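You operate a simulated robot arm through the tools that you are given. There is no shell and no other tool.

Carry out the task below with a simulated robot arm. There is one attempt and no reset: what you move stays moved.

JOB
Try the green gauge in the three blocks by the plug test holder; orange ring on the tight one.
Fine: the blocks stay where they stand; gauge back in its rack; leave the rest.

Only the result counts: the job must be done as asked and must still hold three seconds after the hand-in. Knocking over, shifting, dropping, spilling or breaking anything else fails it.

ROBOT AND FRAMES
A 6-joint arm with a two-finger gripper, fixed in place. Base frame: the origin is at the foot of the arm, x ahead of it, y to its left, z up; the work surface is at about z = 828. Readings come in mm, degrees, newtons and seconds.
With the tool pointing down near the work surface it reaches from about 120 to 680 mm from the base axis. Its first joint turns from -66.0 to 66.0 degrees. Payload 2.45 kg.
The TCP is the grasp point between the finger pads, 30 mm short of the fingertips. In the tool frame z runs along the fingers and y along their closing line. Largest opening 106 mm; the body of the gripper starts 79 mm behind the TCP.
Orientation is told as [roll, pitch, yaw] about the base's x, y, z axes, in that order, counted from this pose: with the fingers straight down and closing along the base's y, the tool's x points along the base's -x, its y along +y and its z along -z.

CONTROLS
- The arm moves only by the tool nudge_tool. Its argument "plan" is a list that holds one entry, the list of rows, each a list of 7 numbers: the shift along the tool's x, y, z in mm, then the turn, a rotation vector about the tool's x, y, z in degrees, then the opening, from 0 (shut) to 1 (fully open). In form: [[[dx, dy, dz, rx, ry, rz, claw], ...]]. A call has 1 to 20 rows; each row shifts and turns the commanded pose from where the row before left it, along the tool's axes as they then stand. A row lasts 0.2 s, in which the tool goes at most 50 mm and 8.6 degrees; a call with a longer step from one row to the next is refused whole, and so is a gripper value outside its range. A pose out of reach is approached as far as the arm can. The call stops where the force on the tool passes 40 N (or 10 N more than at its start, if that is more) or the arm is blocked; 0.2 s more then pass. Each finger travels about 153 mm/s and halts on what it meets, pressing with about 21 N; the grip force reading is that of the motor and also rises with nothing between the fingers. The clock runs only during rows and for 0.2 s after the last one: add rows that do not move to give the fingers time. The reply holds the time, the measured pose of the TCP, the force on the tool along the base axes, the opening and the grip force, in the units named above and with some noise, with the torque about the TCP (base axes, N m) and any sound that the robot's microphone picked up.
- Cameras (640 x 400 px; columns grow to the right, rows downward): "scene" is fixed at [72, 429.3, 1401.4]; the picture's right is [-0.56, -0.83, 0.00], its down [-0.51, 0.34, -0.79] and it looks along [0.66, -0.44, -0.61] (base axes); focal length 333 px, centre (320, 200). "wrist" rides on the gripper at [76, -2, -106] in the tool frame; the picture's right is [0.02, 1.00, 0.00], its down [-0.78, 0.02, -0.62] and it looks along [-0.62, 0.01, 0.78] (tool axes); focal length 247 px, centre (320, 200). There is no depth. A picture from a camera that has moved, and an enlarged one, comes with that camera's place and axes in the base frame and with its lens.
- grab_frame(camera): a new picture of that camera. The clock stands still meanwhile.
- close_up(camera, box): a new picture of the part [left, top, right, bottom] of that camera's present view, enlarged. The clock stands still meanwhile.
- job_done(): hands the job in; it is judged then, once.

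Nothing tells you positions but the pictures and the camera data. Unless the task says otherwise, let go and move clear before handing in.

The tools are called after ">>>" as name(argument=value, ...) on one line, values as JSON. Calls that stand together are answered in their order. nudge_tool: Moves the arm, as the interface text tells. Its arguments: {"type":"object","properties":{"plan":{"type":"array","items":{"type":"array","items":{"type":"array","items":{"type":"number"}}}}},"required":["plan"]} The other tools are called the same way: grab_frame (camera) takes a picture; close_up (camera, box) takes an enlarged picture of a part of a camera's view; job_done () hands the job in.

At the start:

```text
time_s: 0.0
ee_pos: [441.5, -15.8, 1111.6]
tool_rot: [0.0, 0.0, 0.0]
ft_force: [-0.3, 0.6, 0.0]
torque: [0.02, 0.04, -0.02]
finger_gap: 105.7
gripper_force: 0.0
```

scene: 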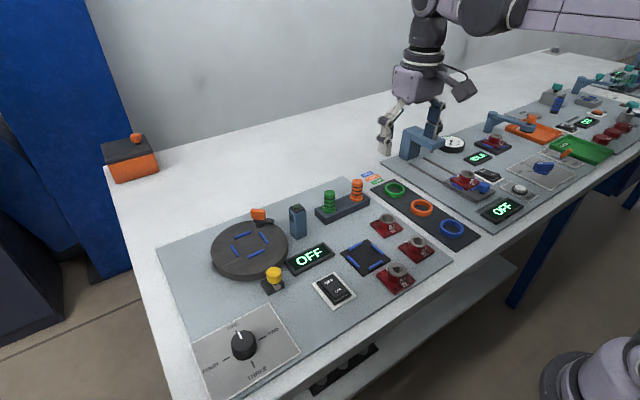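
wrist: 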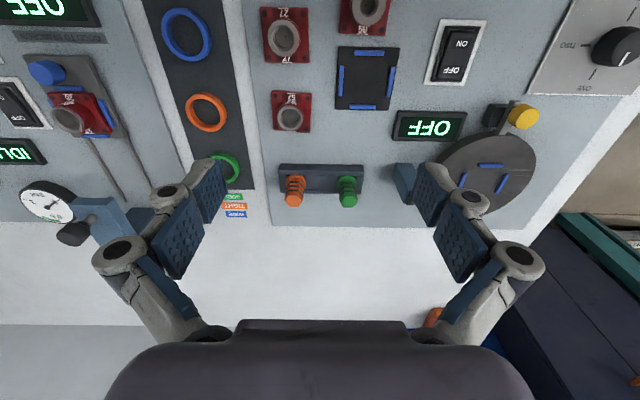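

I see a rack holding a green and an orange gauge, three red blocks with bores nearby, and three rings (green, orange, blue) on a dark strip. I'll look closer before moving.

>>> close_up(camera="scene", box=[280, 160, 480, 300])

>>> close_up(camera="wrist", box=[140, 0, 420, 230])

>>> close_up(camera="scene", box=[380, 80, 640, 240])

```text
2.86 times, centred on (380, 230) of scene
camera zoom: at [72.0, 429.3, 1401.4], right [-0.56, -0.83, 0.0], down [-0.51, 0.34, -0.79], along [0.66, -0.44, -0.61], focal length 951 px, centre (149, 114)
```

zoom: 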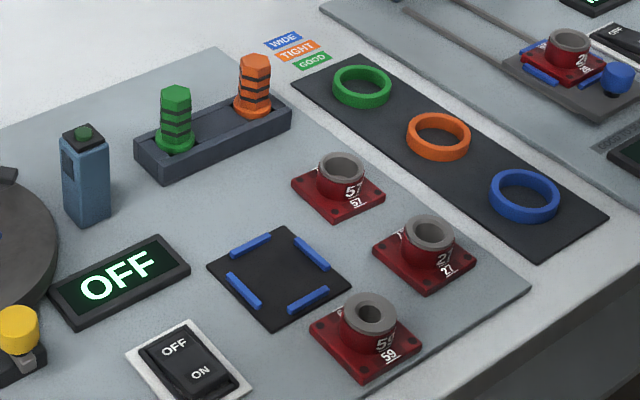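

```text
1.74 times, centred on (280, 115) of wrist
camera zoom: at [364.5, -16.8, 1217.5], right [-0.02, 1.0, 0.0], down [0.78, 0.02, 0.62], along [0.62, 0.01, -0.78], focal length 430 px, centre (390, 348)
```

zoom: 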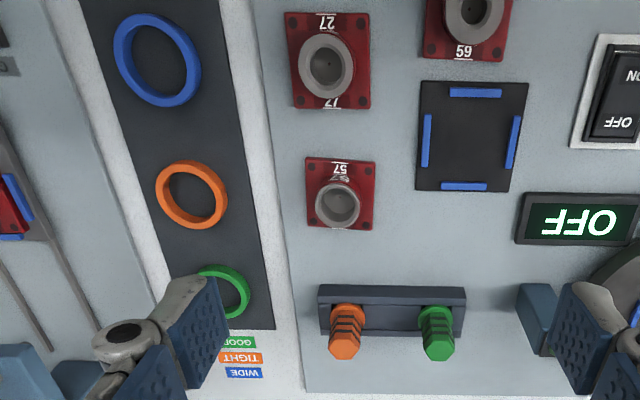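

```text
2.46 times, centred on (510, 160) of scene
camera zoom: at [72.0, 429.3, 1401.4], right [-0.56, -0.83, 0.0], down [-0.51, 0.34, -0.79], along [0.66, -0.44, -0.61], focal length 820 px, centre (-148, 298)
```

zoom: 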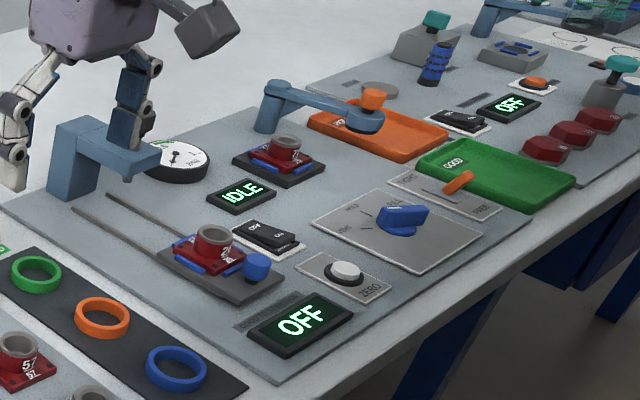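

The three blocks (57, 27, 59) stand around the blue-cornered holder. The rack with the green gauge is at about x 618, y 37, and the orange ring at about (497, -190). I'll move for a better view of the gauge rack and triangulate.

>>> nudge_tool(plan=[[[-20, 10, 20, 0, 0, 0, 1], [-20, 10, 20, 0, 0, 0, 1], [-20, 10, 20, 0, 0, 0, 1], [-20, 10, 20, 0, 0, 0, 1], [-20, 10, 20, 0, 0, 0, 1], [0, 0, 0, 0, 0, 0, 1]]])

>>> grab_frame(camera="wrist")

>>> close_up(camera="wrist", box=[180, 20, 440, 180])

```text
time_s: 1.4
ee_pos: [542.6, 32.6, 1009.9]
tool_rot: [0.0, 0.0, -0.1]
ft_force: [0.0, -0.7, 0.3]
torque: [0.01, 0.02, 0.01]
finger_gap: 106.2
gripper_force: 0.1
```

```text
taken
camera wrist: at [466.1, 32.4, 1116.3], right [-0.02, 1.0, 0.0], down [0.78, 0.02, 0.62], along [0.62, 0.01, -0.78], focal length 247 px, centre (320, 200)
```

wrist: 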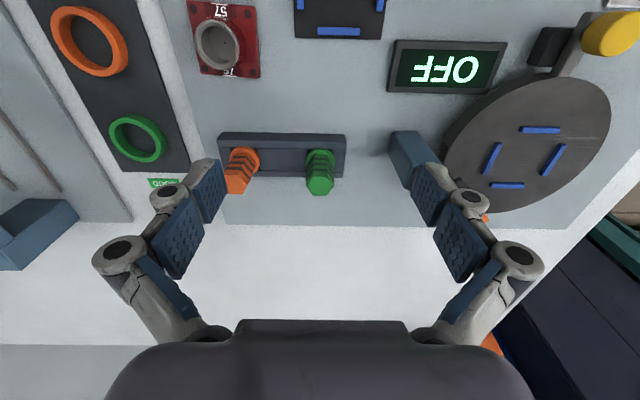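

```text
2.46 times, centred on (310, 100) of wrist
camera zoom: at [466.1, 32.4, 1116.3], right [-0.02, 1.0, 0.0], down [0.78, 0.02, 0.62], along [0.62, 0.01, -0.78], focal length 608 px, centre (345, 446)
```

zoom: 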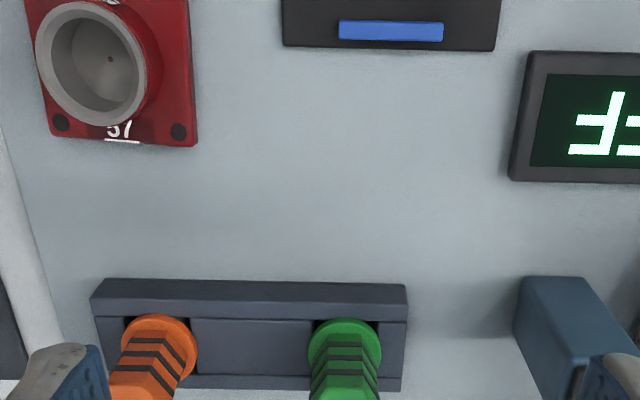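

>>> close_up(camera="scene", box=[310, 170, 390, 220])

>>> close_up(camera="scene", box=[365, 205, 445, 295])

```text
8.00 times, centred on (350, 195) of scene
camera zoom: at [72.0, 429.3, 1401.4], right [-0.56, -0.83, 0.0], down [-0.51, 0.34, -0.79], along [0.66, -0.44, -0.61], focal length 2664 px, centre (80, 240)
```

zoom: 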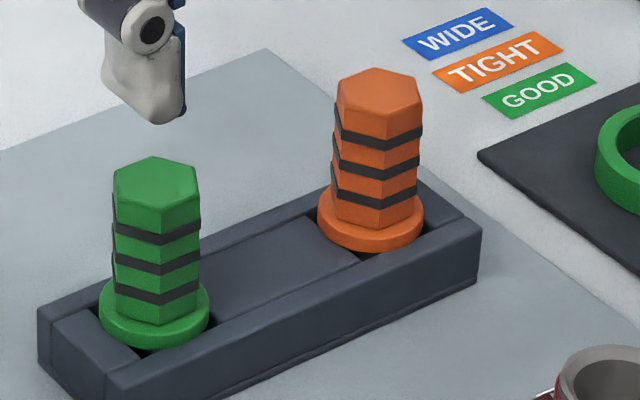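

```text
4.44 times, centred on (405, 250) of scene
camera zoom: at [72.0, 429.3, 1401.4], right [-0.56, -0.83, 0.0], down [-0.51, 0.34, -0.79], along [0.66, -0.44, -0.61], focal length 1480 px, centre (-58, -22)
```

zoom: 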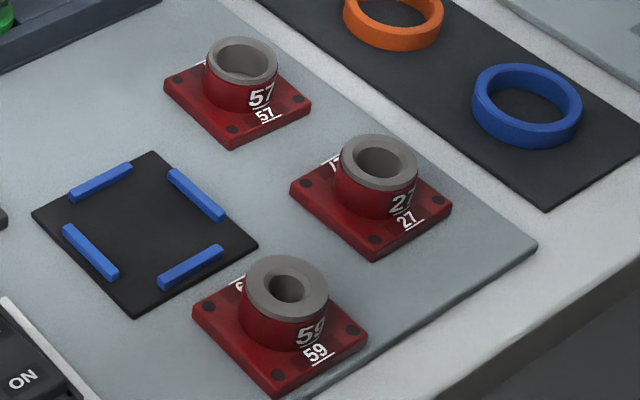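

Bores seem to differ in size, and the green gauge handle is hexagonal with flats I need to align to. I'll move lower for a close look at the gauge.

>>> nudge_tool(plan=[[[0, 0, 20, 0, 0, 0, 1], [0, 0, 20, 0, 0, 0, 1], [-8, 0, 20, 0, 0, 0, 1], [0, 0, 0, 0, 0, 0, 1]]])

>>> grab_frame(camera="wrist")

>>> close_up(camera="wrist", box=[200, 100, 400, 225])

```text
time_s: 2.4
ee_pos: [550.5, 33.1, 951.2]
tool_rot: [0.0, 0.0, 0.1]
ft_force: [-0.2, -0.1, 0.7]
torque: [0.01, -0.02, 0.01]
finger_gap: 105.8
gripper_force: 0.0
```

```text
taken
camera wrist: at [474.5, 32.7, 1057.7], right [-0.02, 1.0, 0.0], down [0.78, 0.02, 0.62], along [0.62, 0.01, -0.78], focal length 247 px, centre (320, 200)
```

wrist: 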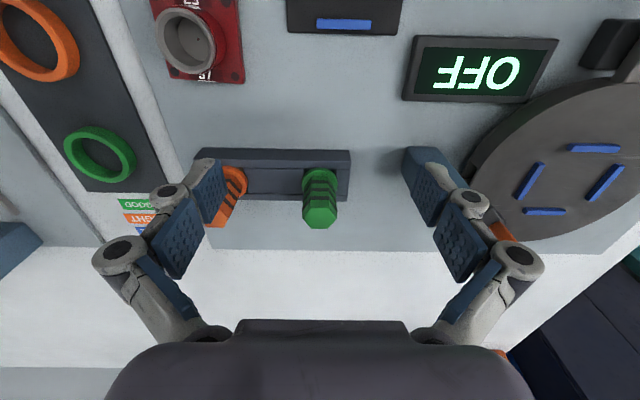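

```text
3.20 times, centred on (300, 162) of wrist
camera zoom: at [474.5, 32.7, 1057.7], right [-0.02, 1.0, 0.0], down [0.78, 0.02, 0.62], along [0.62, 0.01, -0.78], focal length 790 px, centre (384, 320)
```

zoom: 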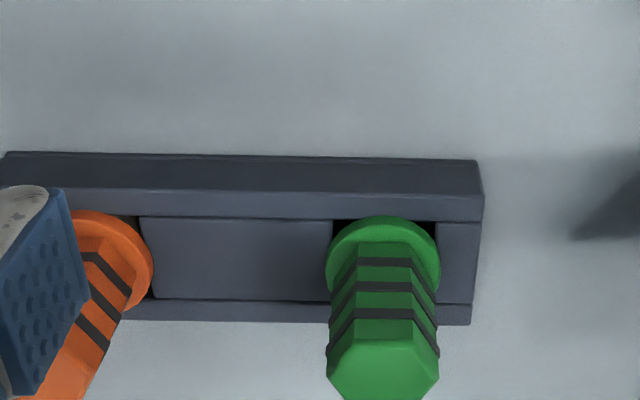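

The green gauge stands at about (615, 34.5) with its flange top near z 855 and its head top near z 905. The hex flats face ±x, so I'll turn the tool 30° to grip flats, staying above it, then check.

>>> nudge_tool(plan=[[[-32, 0.7, -10, 0, 0, 0, 0.7], [-32.5, 0.7, 0, 0, 0, 0, 0.7], [0, 0, 0, 0, 0, 7.5, 0.7], [0, 0, 0, 0, 0, 7.5, 0.7], [0, 0, 0, 0, 0, 7.5, 0.7], [0, 0, 0, 0, 0, 7.5, 0.7], [0, 0, 0, 0, 0, 0, 0.7], [0, 0, 0, 0, 0, 0, 0.7]]])

>>> grab_frame(camera="wrist")

>>> close_up(camera="scene", box=[290, 110, 430, 230])

```text
time_s: 4.2
ee_pos: [612.2, 35.1, 961.1]
tool_rot: [0.0, 0.0, -30.0]
ft_force: [0.4, 0.8, -1.2]
torque: [-0.01, 0.01, -0.01]
finger_gap: 74.2
gripper_force: 0.2
```

```text
taken
camera wrist: at [546.0, 72.3, 1067.6], right [0.48, 0.88, 0.0], down [0.69, -0.38, 0.62], along [0.54, -0.3, -0.78], focal length 247 px, centre (320, 200)
```

wrist: 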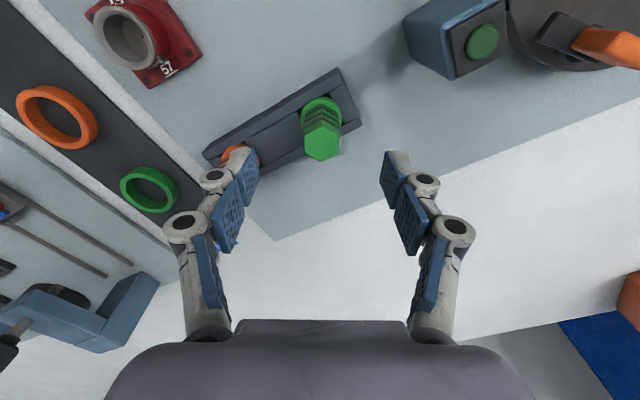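

```text
3.33 times, centred on (360, 170) of scene
camera zoom: at [72.0, 429.3, 1401.4], right [-0.56, -0.83, 0.0], down [-0.51, 0.34, -0.79], along [0.66, -0.44, -0.61], focal length 1110 px, centre (187, 300)
```

zoom: 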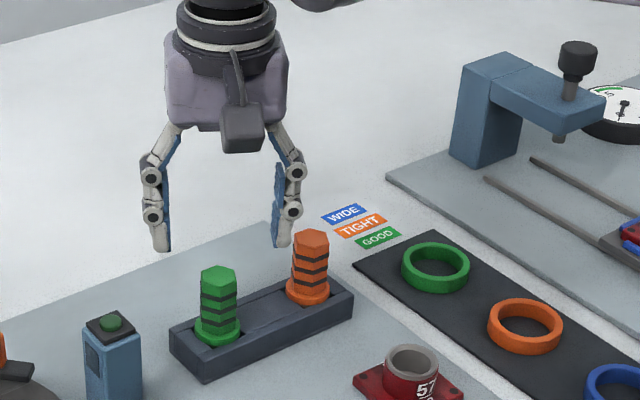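

>>> close_up(camera="wrist", box=[240, 60, 400, 180])

```text
3.33 times, centred on (320, 120) of wrist
camera zoom: at [546.0, 72.3, 1067.6], right [0.48, 0.88, 0.0], down [0.69, -0.38, 0.62], along [0.54, -0.3, -0.78], focal length 823 px, centre (320, 467)
```

zoom: 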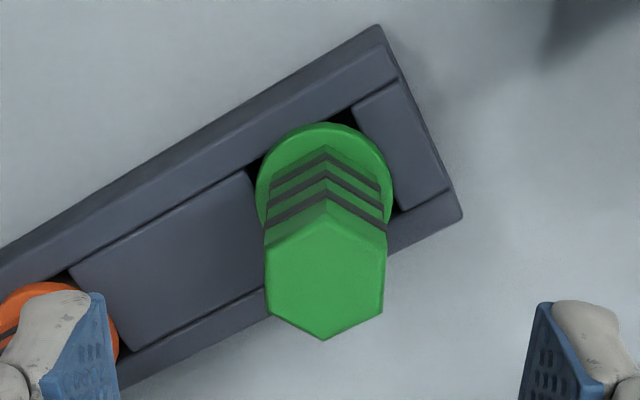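

The tool is nearly centred on the gauge and its pads face two flats. I'll descend to TCP z≈890, close, and look before lifting.

>>> nudge_tool(plan=[[[-0.5, 1, 20, 0, 0, 0, 0.55], [0, 0, 20, 0, 0, 0, 0.55], [0, 0, 16, 0, 0, 0, 0.55], [0, 0, 15, 0, 0, 0, 0.55], [0, 0, 0, 0, 0, 0, 0.55], [0, 0, 0, 0, 0, 0, 0.55]]])

>>> close_up(camera="wrist", box=[220, 100, 420, 225])

>>> close_up(camera="scene", box=[300, 150, 400, 225])

```text
time_s: 5.6
ee_pos: [614.9, 34.8, 890.3]
tool_rot: [0.0, 0.0, -29.9]
ft_force: [-0.5, 0.6, 0.2]
torque: [0.04, 0.01, 0.02]
finger_gap: 58.5
gripper_force: 0.1
```

```text
3.20 times, centred on (320, 162) of wrist
camera zoom: at [547.3, 72.8, 996.0], right [0.48, 0.88, 0.0], down [0.69, -0.38, 0.62], along [0.54, -0.3, -0.78], focal length 790 px, centre (320, 320)
```

zoom: 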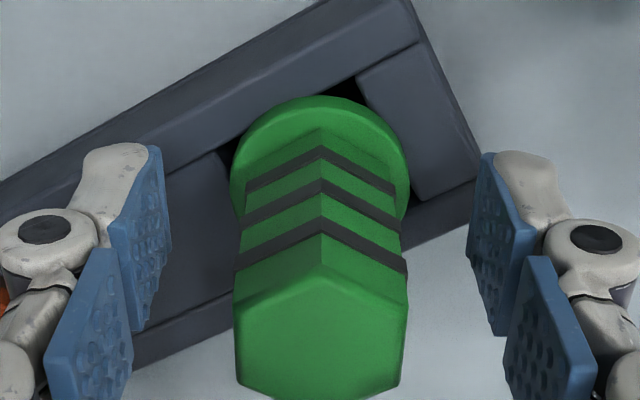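

```text
5.33 times, centred on (350, 188) of scene
camera zoom: at [72.0, 429.3, 1401.4], right [-0.56, -0.83, 0.0], down [-0.51, 0.34, -0.79], along [0.66, -0.44, -0.61], focal length 1776 px, centre (160, 267)
```

zoom: 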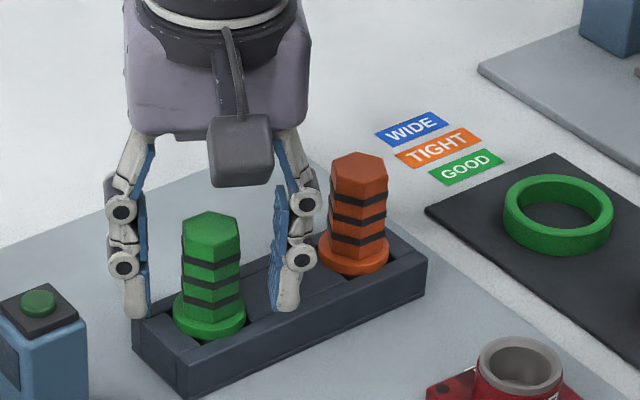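

>>> nudge_tool(plan=[[[0, 0, 0, 0, 0, 0, 0.35], [0, 0, 0, 0, 0, 0, 0.15], [0, 0, 0, 0, 0, 0, 0.0], [0, 0, 0, 0, 0, 0, 0.0], [0, 0, 0, 0, 0, 0, 0.0]]])

>>> close_up(camera="wrist", box=[220, 100, 420, 225])

>>> close_up(camera="scene", box=[300, 150, 400, 225])

```text
time_s: 6.8
ee_pos: [614.0, 35.8, 890.2]
tool_rot: [0.0, 0.0, -30.1]
ft_force: [0.0, 0.3, 0.0]
torque: [0.01, 0.01, 0.0]
finger_gap: 25.2
gripper_force: 20.9
```

```text
3.20 times, centred on (320, 162) of wrist
camera zoom: at [547.3, 72.9, 996.2], right [0.48, 0.88, 0.0], down [0.69, -0.38, 0.62], along [0.54, -0.3, -0.78], focal length 790 px, centre (320, 320)
```

zoom: 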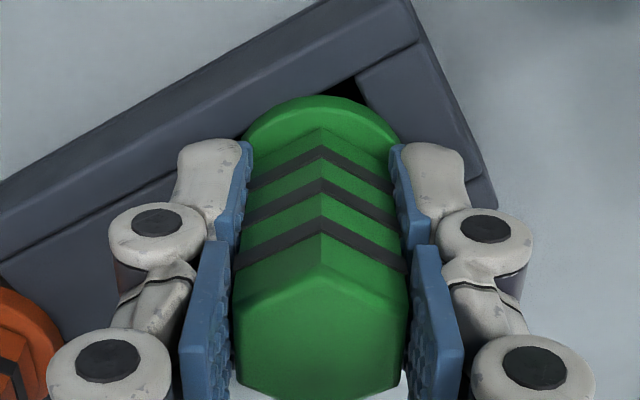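

```text
5.33 times, centred on (350, 188) of scene
camera zoom: at [72.0, 429.3, 1401.4], right [-0.56, -0.83, 0.0], down [-0.5, 0.34, -0.79], along [0.66, -0.44, -0.61], focal length 1776 px, centre (160, 267)
```

zoom: 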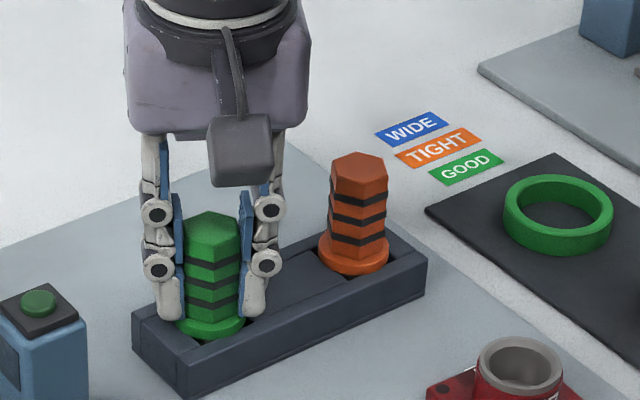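

Gripped at a 25 mm gap with the gauge unmoved. I'll lift straight up and look at the plug below the flange.

>>> nudge_tool(plan=[[[0, 0, -10, 0, 0, 0, 0.0], [0, 0, -20, 0, 0, 0, 0.0], [0, 0, -30, 0, 0, 0, 0.0], [0, 0, -30, 0, 0, 0, 0.0], [0, 0, 0, 0, 0, 0, 0.0], [0, 0, 0, 0, 0, 0, 0.0]]])

>>> close_up(camera="wrist", box=[220, 60, 420, 225])

>>> close_up(camera="scene", box=[300, 120, 400, 220])

```text
time_s: 8.2
ee_pos: [615.9, 36.6, 981.2]
tool_rot: [0.1, 0.0, -30.0]
ft_force: [-0.4, -0.7, -0.3]
torque: [0.02, -0.02, 0.01]
finger_gap: 25.4
gripper_force: 21.3
```

```text
2.42 times, centred on (320, 142) of wrist
camera zoom: at [549.1, 74.0, 1086.5], right [0.48, 0.88, 0.0], down [0.69, -0.38, 0.62], along [0.54, -0.3, -0.78], focal length 599 px, centre (320, 339)
```

zoom: 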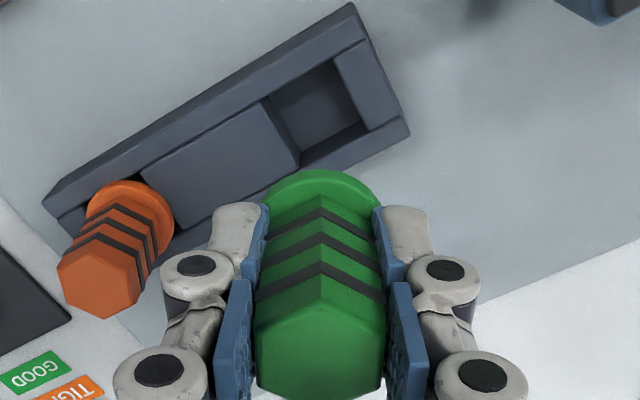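

```text
4.00 times, centred on (350, 170) of scene
camera zoom: at [72.0, 429.3, 1401.4], right [-0.56, -0.83, 0.0], down [-0.51, 0.34, -0.79], along [0.66, -0.44, -0.61], focal length 1332 px, centre (200, 320)
```

zoom: 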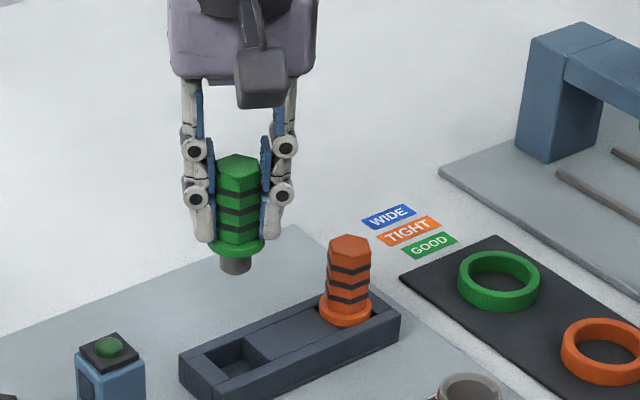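

The gauge is lifted; it has a roughly 20 mm grey plug under the flange. I'll go above the blocks, keeping high, and locate the bores precisely.

>>> nudge_tool(plan=[[[19, -21, 0, 0, 0, 0, 0], [19, -21, 0, 0, 0, 0, 0], [19, -21, 0, 0, 0, 0, 0], [19, -21, 0, 0, 0, 0, 0], [19, -21, 0, 0, 0, 0, 0], [0, 0, 0, 0, 0, 0, 0], [0, 0, 0, 0, 0, 0, 0]]])

>>> grab_frame(camera="wrist")

>>> close_up(camera="wrist", box=[180, 20, 340, 180])

>>> close_up(camera="scene", box=[340, 180, 440, 300])

```text
time_s: 9.8
ee_pos: [478.8, -4.0, 980.2]
tool_rot: [0.0, 0.0, -30.1]
ft_force: [-0.3, -0.5, -0.9]
torque: [0.0, 0.05, -0.01]
finger_gap: 25.5
gripper_force: 21.2
```

```text
taken
camera wrist: at [411.4, 33.3, 1086.7], right [0.48, 0.88, 0.0], down [0.69, -0.38, 0.62], along [0.54, -0.3, -0.78], focal length 247 px, centre (320, 200)
```

wrist: 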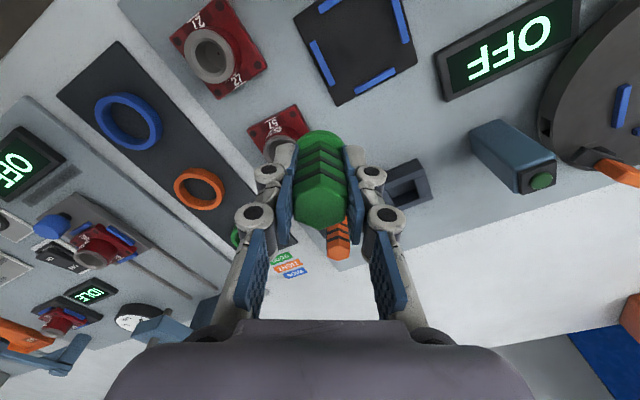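

```text
2.50 times, centred on (260, 100) of wrist
camera zoom: at [411.4, 33.3, 1086.7], right [0.48, 0.88, 0.0], down [0.69, -0.38, 0.62], along [0.54, -0.3, -0.78], focal length 617 px, centre (470, 450)
```

zoom: 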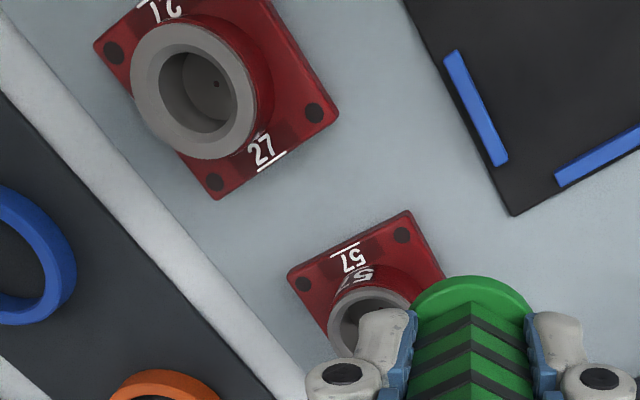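

```text
3.33 times, centred on (390, 240) of scene
camera zoom: at [72.0, 429.3, 1401.4], right [-0.56, -0.83, 0.0], down [-0.51, 0.34, -0.79], along [0.66, -0.44, -0.61], focal length 1110 px, centre (87, 67)
```

zoom: 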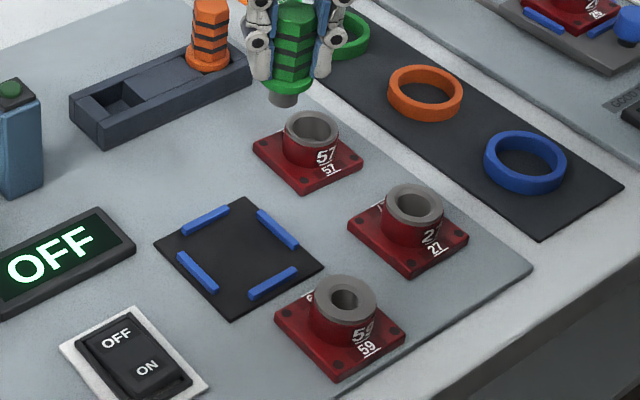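

>>> nudge_tool(plan=[[[0, 0, 0, 0, 0, 0, 0], [0, 0, 0, 0, 0, 0, 0]]])

>>> close_up(camera="wrist", box=[240, 100, 400, 200])

```text
time_s: 10.4
ee_pos: [478.5, -3.9, 980.7]
tool_rot: [0.0, 0.1, -30.0]
ft_force: [0.0, 0.7, -1.2]
torque: [0.01, -0.01, 0.0]
finger_gap: 25.4
gripper_force: 21.0
```

```text
4.00 times, centred on (320, 150) of wrist
camera zoom: at [411.6, 33.4, 1086.7], right [0.48, 0.88, 0.0], down [0.69, -0.38, 0.62], along [0.54, -0.3, -0.78], focal length 988 px, centre (320, 400)
```

zoom: 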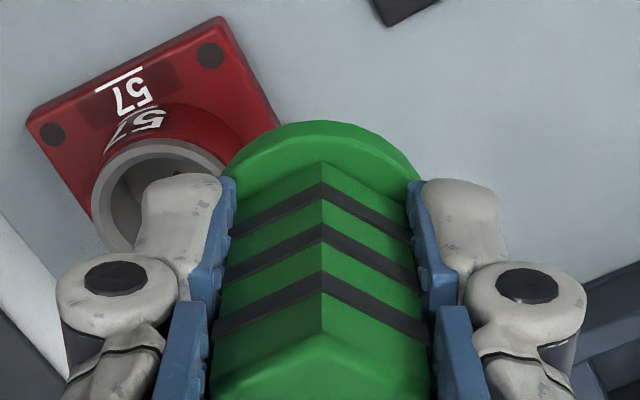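

>>> nudge_tool(plan=[[[-14.8, -13.4, 0, 0, 0, 0, 0], [-14.8, -13.4, 0, 0, 0, 0, 0], [-14.8, -13.4, 0, 0, 0, 0, 0], [0, 0, 20, 0, 0, 0, 0], [0, 0, 20, 0, 0, 0, 0], [0, 0, 14, 0, 0, 0, 0], [0, 0, 0, 0, 0, 0, 0], [0, 0, 0, 0, 0, 0, 0]]])

>>> close_up(camera="scene", box=[350, 180, 430, 240])

>>> close_up(camera="wrist", box=[220, 60, 420, 200])

```text
time_s: 12.2
ee_pos: [500.2, -65.2, 927.2]
tool_rot: [-0.1, 0.0, -30.0]
ft_force: [0.8, -0.2, -1.1]
torque: [-0.02, 0.02, 0.01]
finger_gap: 25.2
gripper_force: 21.0
```

```text
6.67 times, centred on (390, 210) of scene
camera zoom: at [72.0, 429.3, 1401.4], right [-0.56, -0.83, 0.0], down [-0.51, 0.34, -0.79], along [0.66, -0.44, -0.61], focal length 2220 px, centre (-147, 133)
```

zoom: 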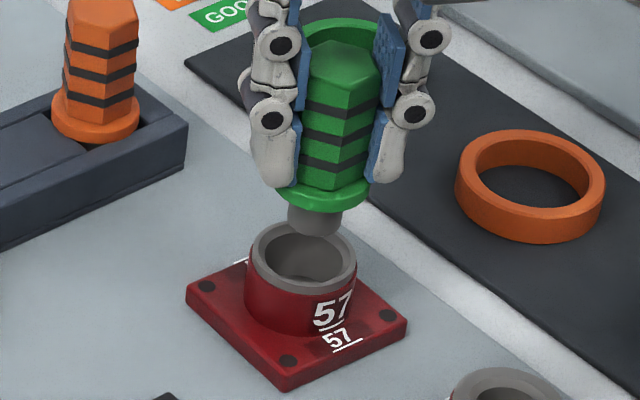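

```text
2.86 times, centred on (320, 130) of wrist
camera zoom: at [432.9, -27.3, 1033.9], right [0.48, 0.88, 0.0], down [0.69, -0.38, 0.62], along [0.54, -0.3, -0.78], focal length 706 px, centre (320, 400)
```

zoom: 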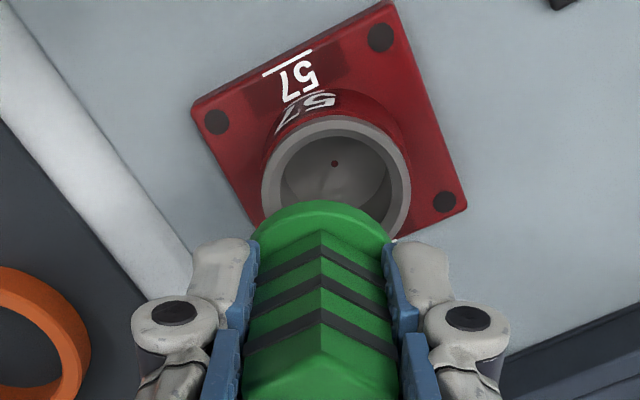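

The pin hovers about 15 mm over block 57's rim but is off by a few mm. I'll correct and recheck.

>>> nudge_tool(plan=[[[4.5, 4.2, 0, 0, 0, 0, 0], [0, 0, 0, 0, 0, 0, 0], [0, 0, 0, 0, 0, 0, 0]]])

>>> close_up(camera="scene", box=[360, 195, 420, 240])

>>> close_up(camera="wrist", box=[250, 80, 390, 180])

```text
time_s: 13.0
ee_pos: [498.6, -58.4, 927.7]
tool_rot: [0.0, 0.0, -30.0]
ft_force: [-0.4, 0.3, -1.2]
torque: [0.02, -0.02, 0.0]
finger_gap: 25.3
gripper_force: 21.4
```

```text
8.89 times, centred on (390, 218) of scene
camera zoom: at [72.0, 429.3, 1401.4], right [-0.56, -0.83, 0.0], down [-0.51, 0.34, -0.79], along [0.66, -0.44, -0.61], focal length 2960 px, centre (-302, 44)
```

zoom: 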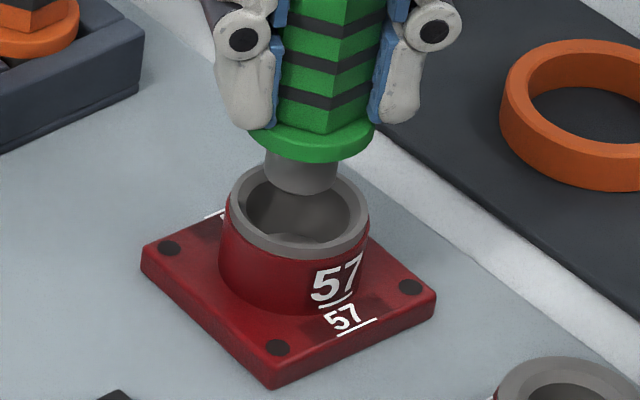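

```text
4.00 times, centred on (320, 130) of wrist
camera zoom: at [431.3, -21.4, 1033.3], right [0.48, 0.88, 0.0], down [0.69, -0.38, 0.62], along [0.54, -0.3, -0.78], focal length 988 px, centre (320, 480)
```

zoom: 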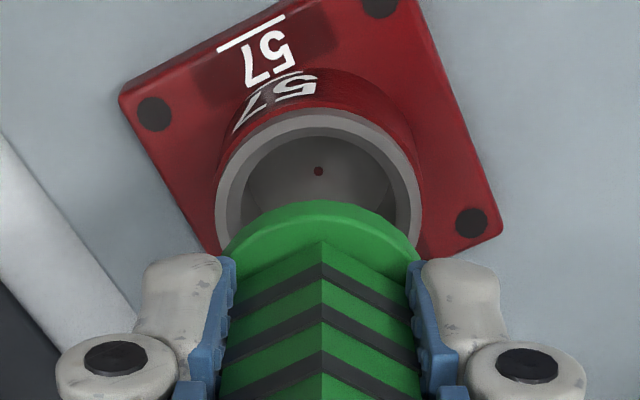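

Aligned laterally on block 57, with ample clearance in this wide bore. I'll lower gently.

>>> nudge_tool(plan=[[[-1.2, 0, 4, 0, 0, 0, 0], [0, 0, 4, 0, 0, 0, 0], [0, 0, 4, 0, 0, 0, 0], [0, 0, 3, 0, 0, 0, 0], [0, 0, 3, 0, 0, 0, 0], [0, 0, 0, 0, 0, 0, 0]]])

>>> close_up(camera="scene", box=[360, 195, 420, 240])

>>> close_up(camera="wrist", box=[250, 80, 390, 180])

```text
time_s: 14.4
ee_pos: [496.6, -59.4, 908.9]
tool_rot: [0.0, -0.1, -30.0]
ft_force: [0.6, 0.3, -1.1]
torque: [-0.01, 0.0, 0.0]
finger_gap: 25.3
gripper_force: 21.0
```

```text
8.89 times, centred on (390, 218) of scene
camera zoom: at [72.0, 429.3, 1401.4], right [-0.56, -0.83, 0.0], down [-0.51, 0.34, -0.79], along [0.66, -0.44, -0.61], focal length 2960 px, centre (-302, 44)
```

zoom: 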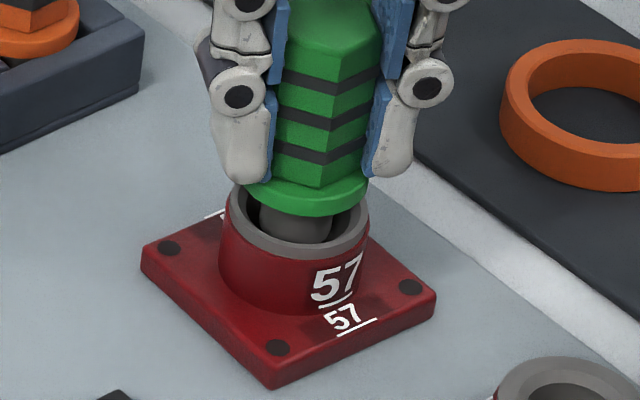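

```text
4.00 times, centred on (320, 130) of wrist
camera zoom: at [430.2, -21.5, 1014.9], right [0.48, 0.88, 0.0], down [0.69, -0.38, 0.62], along [0.54, -0.3, -0.78], focal length 988 px, centre (320, 480)
```

zoom: 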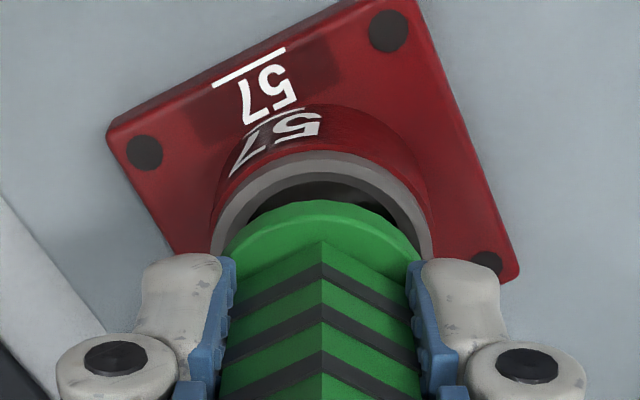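

>>> nudge_tool(plan=[[[0, 0, 3, 0, 0, 0, 0], [0, 0, 3, 0, 0, 0, 0], [0, 0, 2, 0, 0, 0, 0], [0, 0, 1, 0, 0, 0, 0], [0, 0, 0, 0, 0, 0, 0]]])

>>> close_up(camera="scene", box=[360, 195, 420, 240])

```text
time_s: 15.6
ee_pos: [497.5, -59.1, 902.6]
tool_rot: [0.0, 0.0, -30.0]
ft_force: [0.5, 0.7, -0.7]
torque: [-0.03, 0.03, -0.01]
finger_gap: 25.3
gripper_force: 21.2
```

```text
8.89 times, centred on (390, 218) of scene
camera zoom: at [72.0, 429.3, 1401.4], right [-0.56, -0.83, 0.0], down [-0.51, 0.34, -0.79], along [0.66, -0.44, -0.61], focal length 2960 px, centre (-302, 44)
```

zoom: 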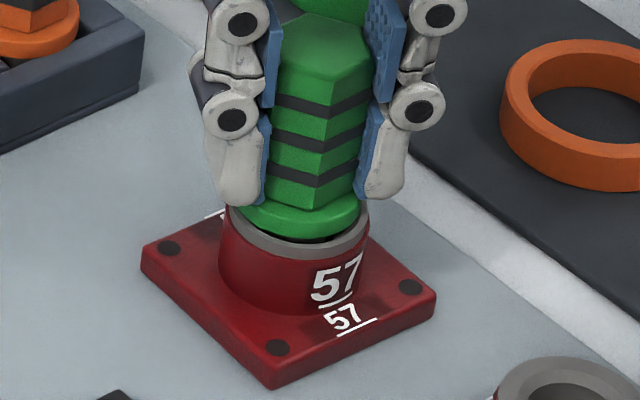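

>>> nudge_tool(plan=[[[0, 0, 1, 0, 0, 0, 0], [0, 0, 1, 0, 0, 0, 0], [0, 0, 1, 0, 0, 0, 0], [0, 0, 0, 0, 0, 0, 0], [0, 0, 0, 0, 0, 0, 0]]])

>>> close_up(camera="scene", box=[360, 195, 420, 240])

```text
time_s: 16.8
ee_pos: [497.4, -58.6, 898.2]
tool_rot: [-0.1, -0.2, -30.0]
ft_force: [3.6, 1.8, 37.8]
torque: [0.01, -0.23, 0.03]
finger_gap: 25.4
gripper_force: 21.1
```

```text
8.89 times, centred on (390, 218) of scene
camera zoom: at [71.5, 429.4, 1401.4], right [-0.56, -0.83, 0.0], down [-0.5, 0.34, -0.79], along [0.66, -0.44, -0.61], focal length 2960 px, centre (-302, 44)
```

zoom: 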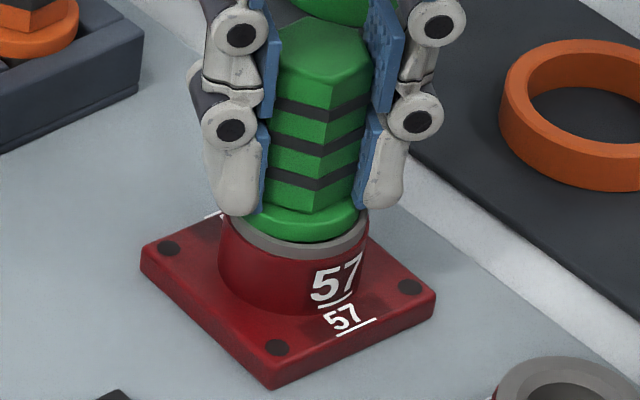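

The gauge goes fully into block 57 (flange on rim, about 38 N). I'll lift out and move over block 27.

>>> nudge_tool(plan=[[[0, 0, -3, 0, 0, 0, 0], [0, 0, -5, 0, 0, 0, 0], [0, 0, -15, 0, 0, 0, 0], [0, 0, -15, 0, 0, 0, 0], [16.6, -10.6, 0, 0, 0, 0, 0], [16.6, -10.6, 0, 0, 0, 0, 0], [16.6, -10.6, 0, 0, 0, 0, 0], [16.6, -10.6, 0, 0, 0, 0, 0], [16.6, -10.6, 0, 0, 0, 0, 0], [0, 0, 0, 0, 0, 0, 0], [0, 0, 0, 0, 0, 0, 0], [0, 0, 0, 0, 0, 0, 0]]])

>>> close_up(camera="scene", box=[370, 200, 450, 260])

>>> close_up(camera="wrist", box=[250, 60, 390, 180])

>>> close_up(camera="scene", box=[360, 195, 420, 240])

```text
time_s: 19.4
ee_pos: [395.9, -62.4, 935.1]
tool_rot: [0.1, 0.0, -30.0]
ft_force: [0.6, 0.4, -1.8]
torque: [-0.01, 0.01, 0.01]
finger_gap: 25.2
gripper_force: 21.6
```

```text
6.67 times, centred on (410, 230) of scene
camera zoom: at [72.0, 429.3, 1401.4], right [-0.56, -0.83, 0.0], down [-0.51, 0.34, -0.79], along [0.66, -0.44, -0.61], focal length 2220 px, centre (-280, 0)
```

zoom: 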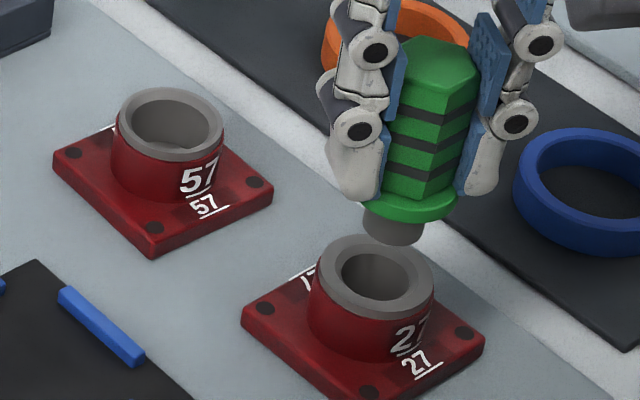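

```text
3.33 times, centred on (320, 120) of wrist
camera zoom: at [330.0, -25.5, 1041.9], right [0.48, 0.88, 0.0], down [0.69, -0.38, 0.62], along [0.54, -0.3, -0.78], focal length 823 px, centre (320, 467)
```

zoom: 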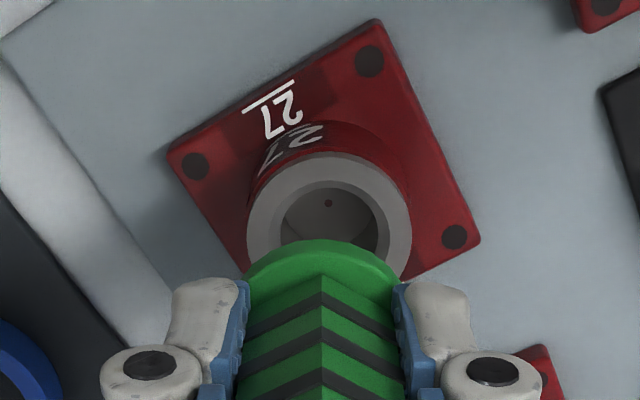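

```text
8.89 times, centred on (390, 218) of scene
camera zoom: at [72.0, 429.3, 1401.4], right [-0.56, -0.83, 0.0], down [-0.51, 0.34, -0.79], along [0.66, -0.44, -0.61], focal length 2960 px, centre (-302, 44)
```

zoom: 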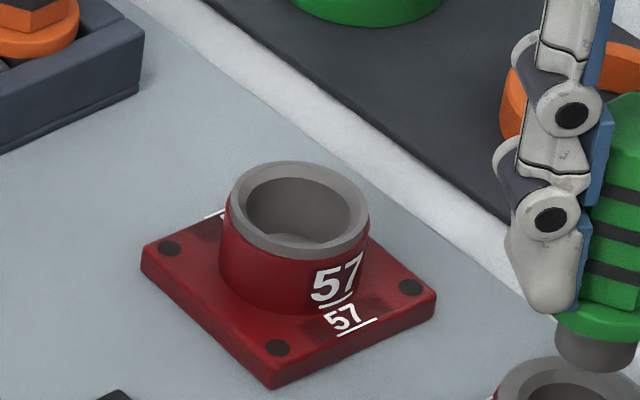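

>>> close_up(camera="scene", box=[404, 222, 444, 252])

>>> close_up(camera="wrist", box=[280, 90, 360, 150])

```text
13.33 times, centred on (424, 237) of scene
camera zoom: at [72.0, 429.3, 1401.4], right [-0.56, -0.83, 0.0], down [-0.51, 0.34, -0.79], along [0.66, -0.44, -0.61], focal length 4440 px, centre (-1067, -293)
```

zoom: 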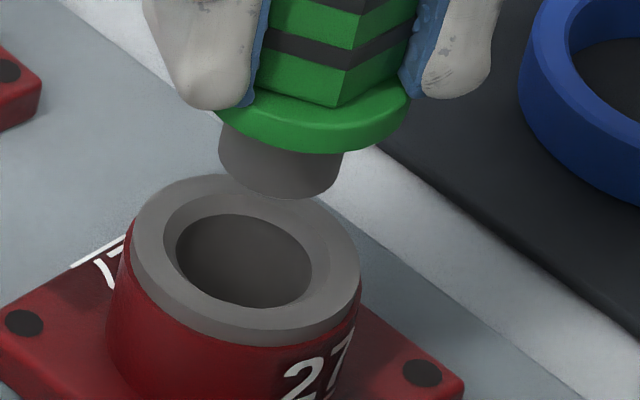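

```text
6.67 times, centred on (320, 120) of wrist
camera zoom: at [330.0, -25.5, 1041.9], right [0.48, 0.88, 0.0], down [0.69, -0.38, 0.62], along [0.54, -0.3, -0.78], focal length 1646 px, centre (320, 733)
```

zoom: 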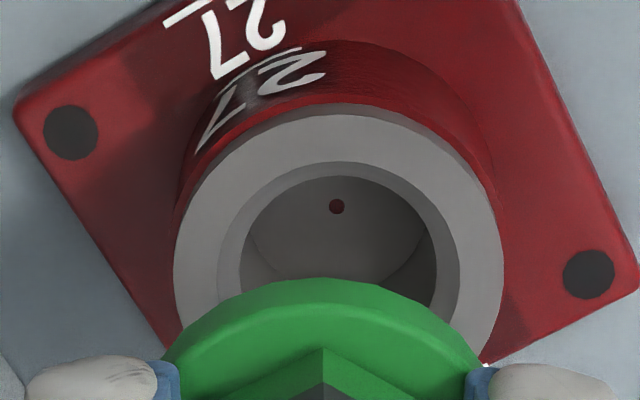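

Block 57 hasn't moved. Over block 27 the pin is off by about 2 mm in tool y. I'll correct, come down to just above the rim and recheck.

>>> nudge_tool(plan=[[[-0.1, 2.0, 4, 0, 0, 0, 0], [0, 0, 5, 0, 0, 0, 0], [0, 0, 5, 0, 0, 0, 0], [0, 0, 4, 0, 0, 0, 0], [0, 0, 0, 0, 0, 0, 0], [0, 0, 0, 0, 0, 0, 0]]])

>>> close_up(camera="scene", box=[404, 222, 444, 252])

>>> close_up(camera="wrist", box=[280, 90, 360, 150])

```text
time_s: 20.8
ee_pos: [398.6, -63.3, 916.4]
tool_rot: [0.1, 0.0, -30.0]
ft_force: [-0.3, -0.2, -0.8]
torque: [-0.02, -0.01, 0.02]
finger_gap: 25.3
gripper_force: 21.1
```

```text
13.33 times, centred on (424, 237) of scene
camera zoom: at [72.0, 429.3, 1401.4], right [-0.56, -0.83, 0.0], down [-0.51, 0.34, -0.79], along [0.66, -0.44, -0.61], focal length 4440 px, centre (-1067, -293)
```

zoom: 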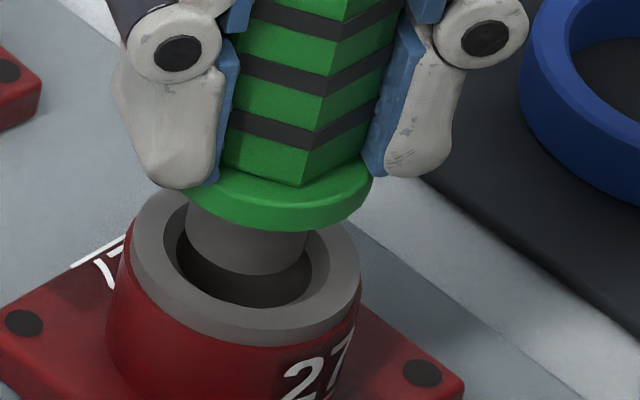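

```text
6.67 times, centred on (320, 120) of wrist
camera zoom: at [332.5, -24.9, 1022.7], right [0.48, 0.88, 0.0], down [0.69, -0.38, 0.62], along [0.54, -0.3, -0.78], focal length 1646 px, centre (320, 733)
```

zoom: 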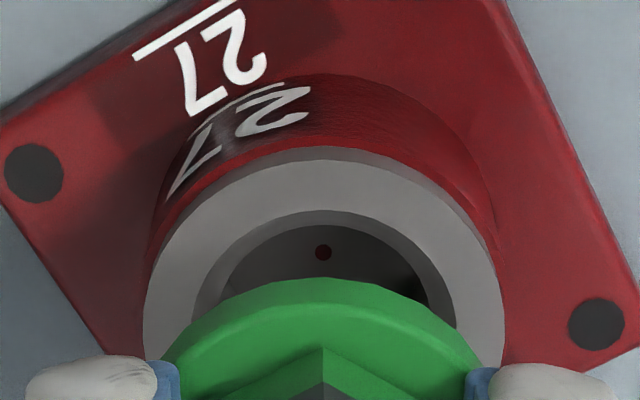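

>>> nudge_tool(plan=[[[0.8, 0, 1, 0, 0, 0, 0], [0, 0, 1.5, 0, 0, 0, 0], [0, 0, 1.5, 0, 0, 0, 0], [0, 0, 1, 0, 0, 0, 0], [0, 0, 1, 0, 0, 0, 0], [0, 0, 0, 0, 0, 0, 0]]])

>>> close_up(camera="scene", box=[404, 222, 444, 252])

>>> close_up(camera="wrist", box=[280, 90, 360, 150])

```text
time_s: 22.2
ee_pos: [399.4, -61.6, 909.7]
tool_rot: [0.0, 0.0, -30.0]
ft_force: [0.2, -0.2, -0.9]
torque: [0.03, -0.02, 0.0]
finger_gap: 25.2
gripper_force: 20.7
```

```text
13.33 times, centred on (424, 237) of scene
camera zoom: at [72.0, 429.3, 1401.4], right [-0.56, -0.83, 0.0], down [-0.51, 0.34, -0.79], along [0.66, -0.44, -0.61], focal length 4440 px, centre (-1067, -293)
```

zoom: 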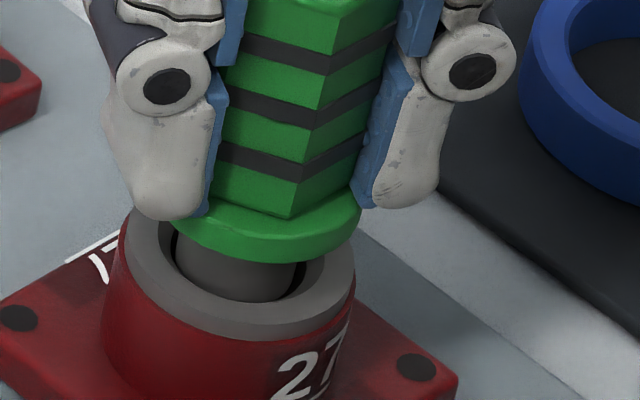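

```text
6.67 times, centred on (320, 120) of wrist
camera zoom: at [332.4, -23.9, 1016.0], right [0.48, 0.88, 0.0], down [0.69, -0.38, 0.62], along [0.55, -0.3, -0.78], focal length 1646 px, centre (320, 733)
```

zoom: 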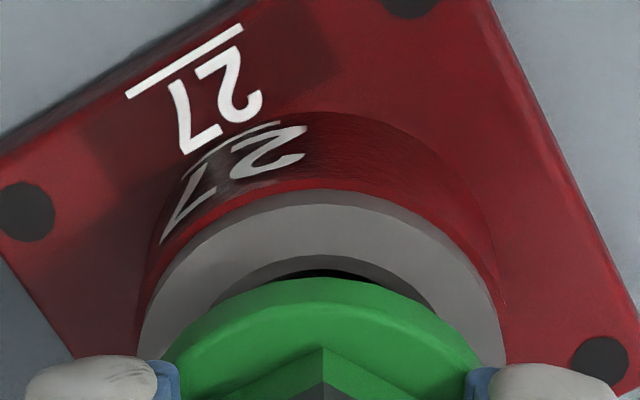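

The pin is just inside block 27's chamfer; the block looks shifted by about 1 mm, so I must be very gentle. I'll pause and re-measure.

>>> nudge_tool(plan=[[[0, 0, 0, 0, 0, 0, 0], [0, 0, 0, 0, 0, 0, 0]]])

>>> close_up(camera="scene", box=[404, 222, 444, 252])

>>> close_up(camera="scene", box=[370, 200, 450, 260])

```text
time_s: 22.8
ee_pos: [398.9, -61.3, 911.0]
tool_rot: [0.0, 0.0, -30.0]
ft_force: [-0.4, 0.4, -1.0]
torque: [0.0, 0.01, -0.01]
finger_gap: 25.3
gripper_force: 20.9
```

```text
13.33 times, centred on (424, 237) of scene
camera zoom: at [72.0, 429.3, 1401.4], right [-0.56, -0.83, 0.0], down [-0.51, 0.34, -0.79], along [0.66, -0.44, -0.61], focal length 4440 px, centre (-1067, -293)
```

zoom: 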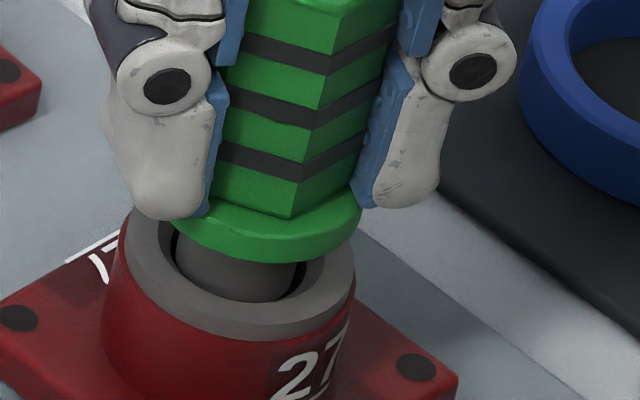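

```text
6.67 times, centred on (410, 230) of scene
camera zoom: at [72.0, 429.3, 1401.4], right [-0.56, -0.83, 0.0], down [-0.51, 0.34, -0.79], along [0.66, -0.44, -0.61], focal length 2220 px, centre (-280, 0)
```

zoom: 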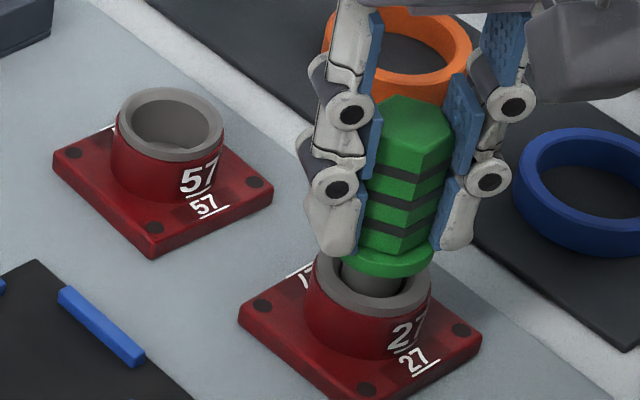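

>>> nudge_tool(plan=[[[-0.5, -0.4, 0, 0, 0, 0, 0], [0, 0, 1, 0, 0, 0, 0], [0, 0, 1, 0, 0, 0, 0], [0, 0, 1, 0, 0, 0, 0], [0, 0, 0, 0, 0, 0, 0]]])

>>> close_up(camera="scene", box=[404, 222, 444, 252])

>>> close_up(camera="wrist", box=[280, 90, 360, 150])

```text
time_s: 24.0
ee_pos: [399.9, -62.1, 906.9]
tool_rot: [0.0, -0.1, -30.1]
ft_force: [-0.2, 0.2, -0.8]
torque: [0.0, 0.01, 0.0]
finger_gap: 25.4
gripper_force: 21.7
```

```text
13.33 times, centred on (424, 237) of scene
camera zoom: at [72.0, 429.3, 1401.4], right [-0.56, -0.83, 0.0], down [-0.51, 0.34, -0.79], along [0.66, -0.44, -0.61], focal length 4440 px, centre (-1067, -293)
```

zoom: 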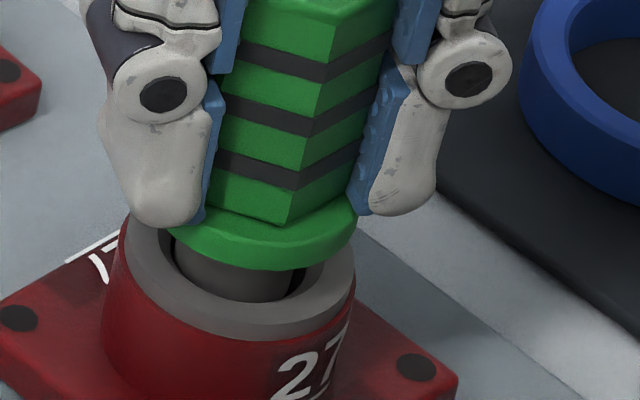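

```text
6.67 times, centred on (320, 120) of wrist
camera zoom: at [332.8, -24.0, 1014.0], right [0.48, 0.88, 0.0], down [0.69, -0.38, 0.62], along [0.54, -0.3, -0.78], focal length 1646 px, centre (320, 733)
```

zoom: 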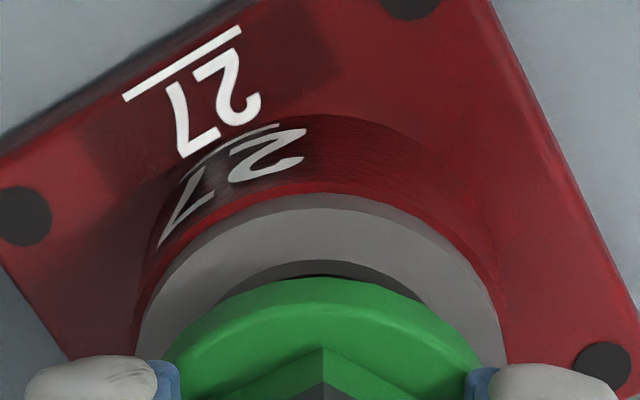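

No further shift of the block, and the pin is entering freely. I'll nudge slightly toward centre and continue down.

>>> nudge_tool(plan=[[[0, -0.6, 0, 0, 0, 0, 0], [0, 0, 1, 0, 0, 0, 0], [0, 0, 1, 0, 0, 0, 0], [0, 0, 1, 0, 0, 0, 0], [0, 0, 1, 0, 0, 0, 0], [0, 0, 0, 0, 0, 0, 0]]])

>>> close_up(camera="scene", box=[404, 222, 444, 252])

```text
time_s: 25.4
ee_pos: [398.4, -62.5, 903.4]
tool_rot: [0.0, 0.0, -30.0]
ft_force: [-0.4, 1.0, -0.1]
torque: [0.09, 0.04, 0.02]
finger_gap: 25.3
gripper_force: 21.1
```

```text
13.33 times, centred on (424, 237) of scene
camera zoom: at [72.0, 429.3, 1401.4], right [-0.56, -0.83, 0.0], down [-0.5, 0.34, -0.79], along [0.66, -0.44, -0.61], focal length 4440 px, centre (-1067, -293)
```

zoom: 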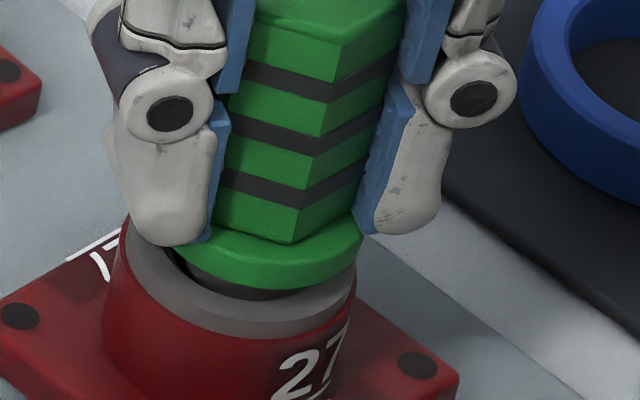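

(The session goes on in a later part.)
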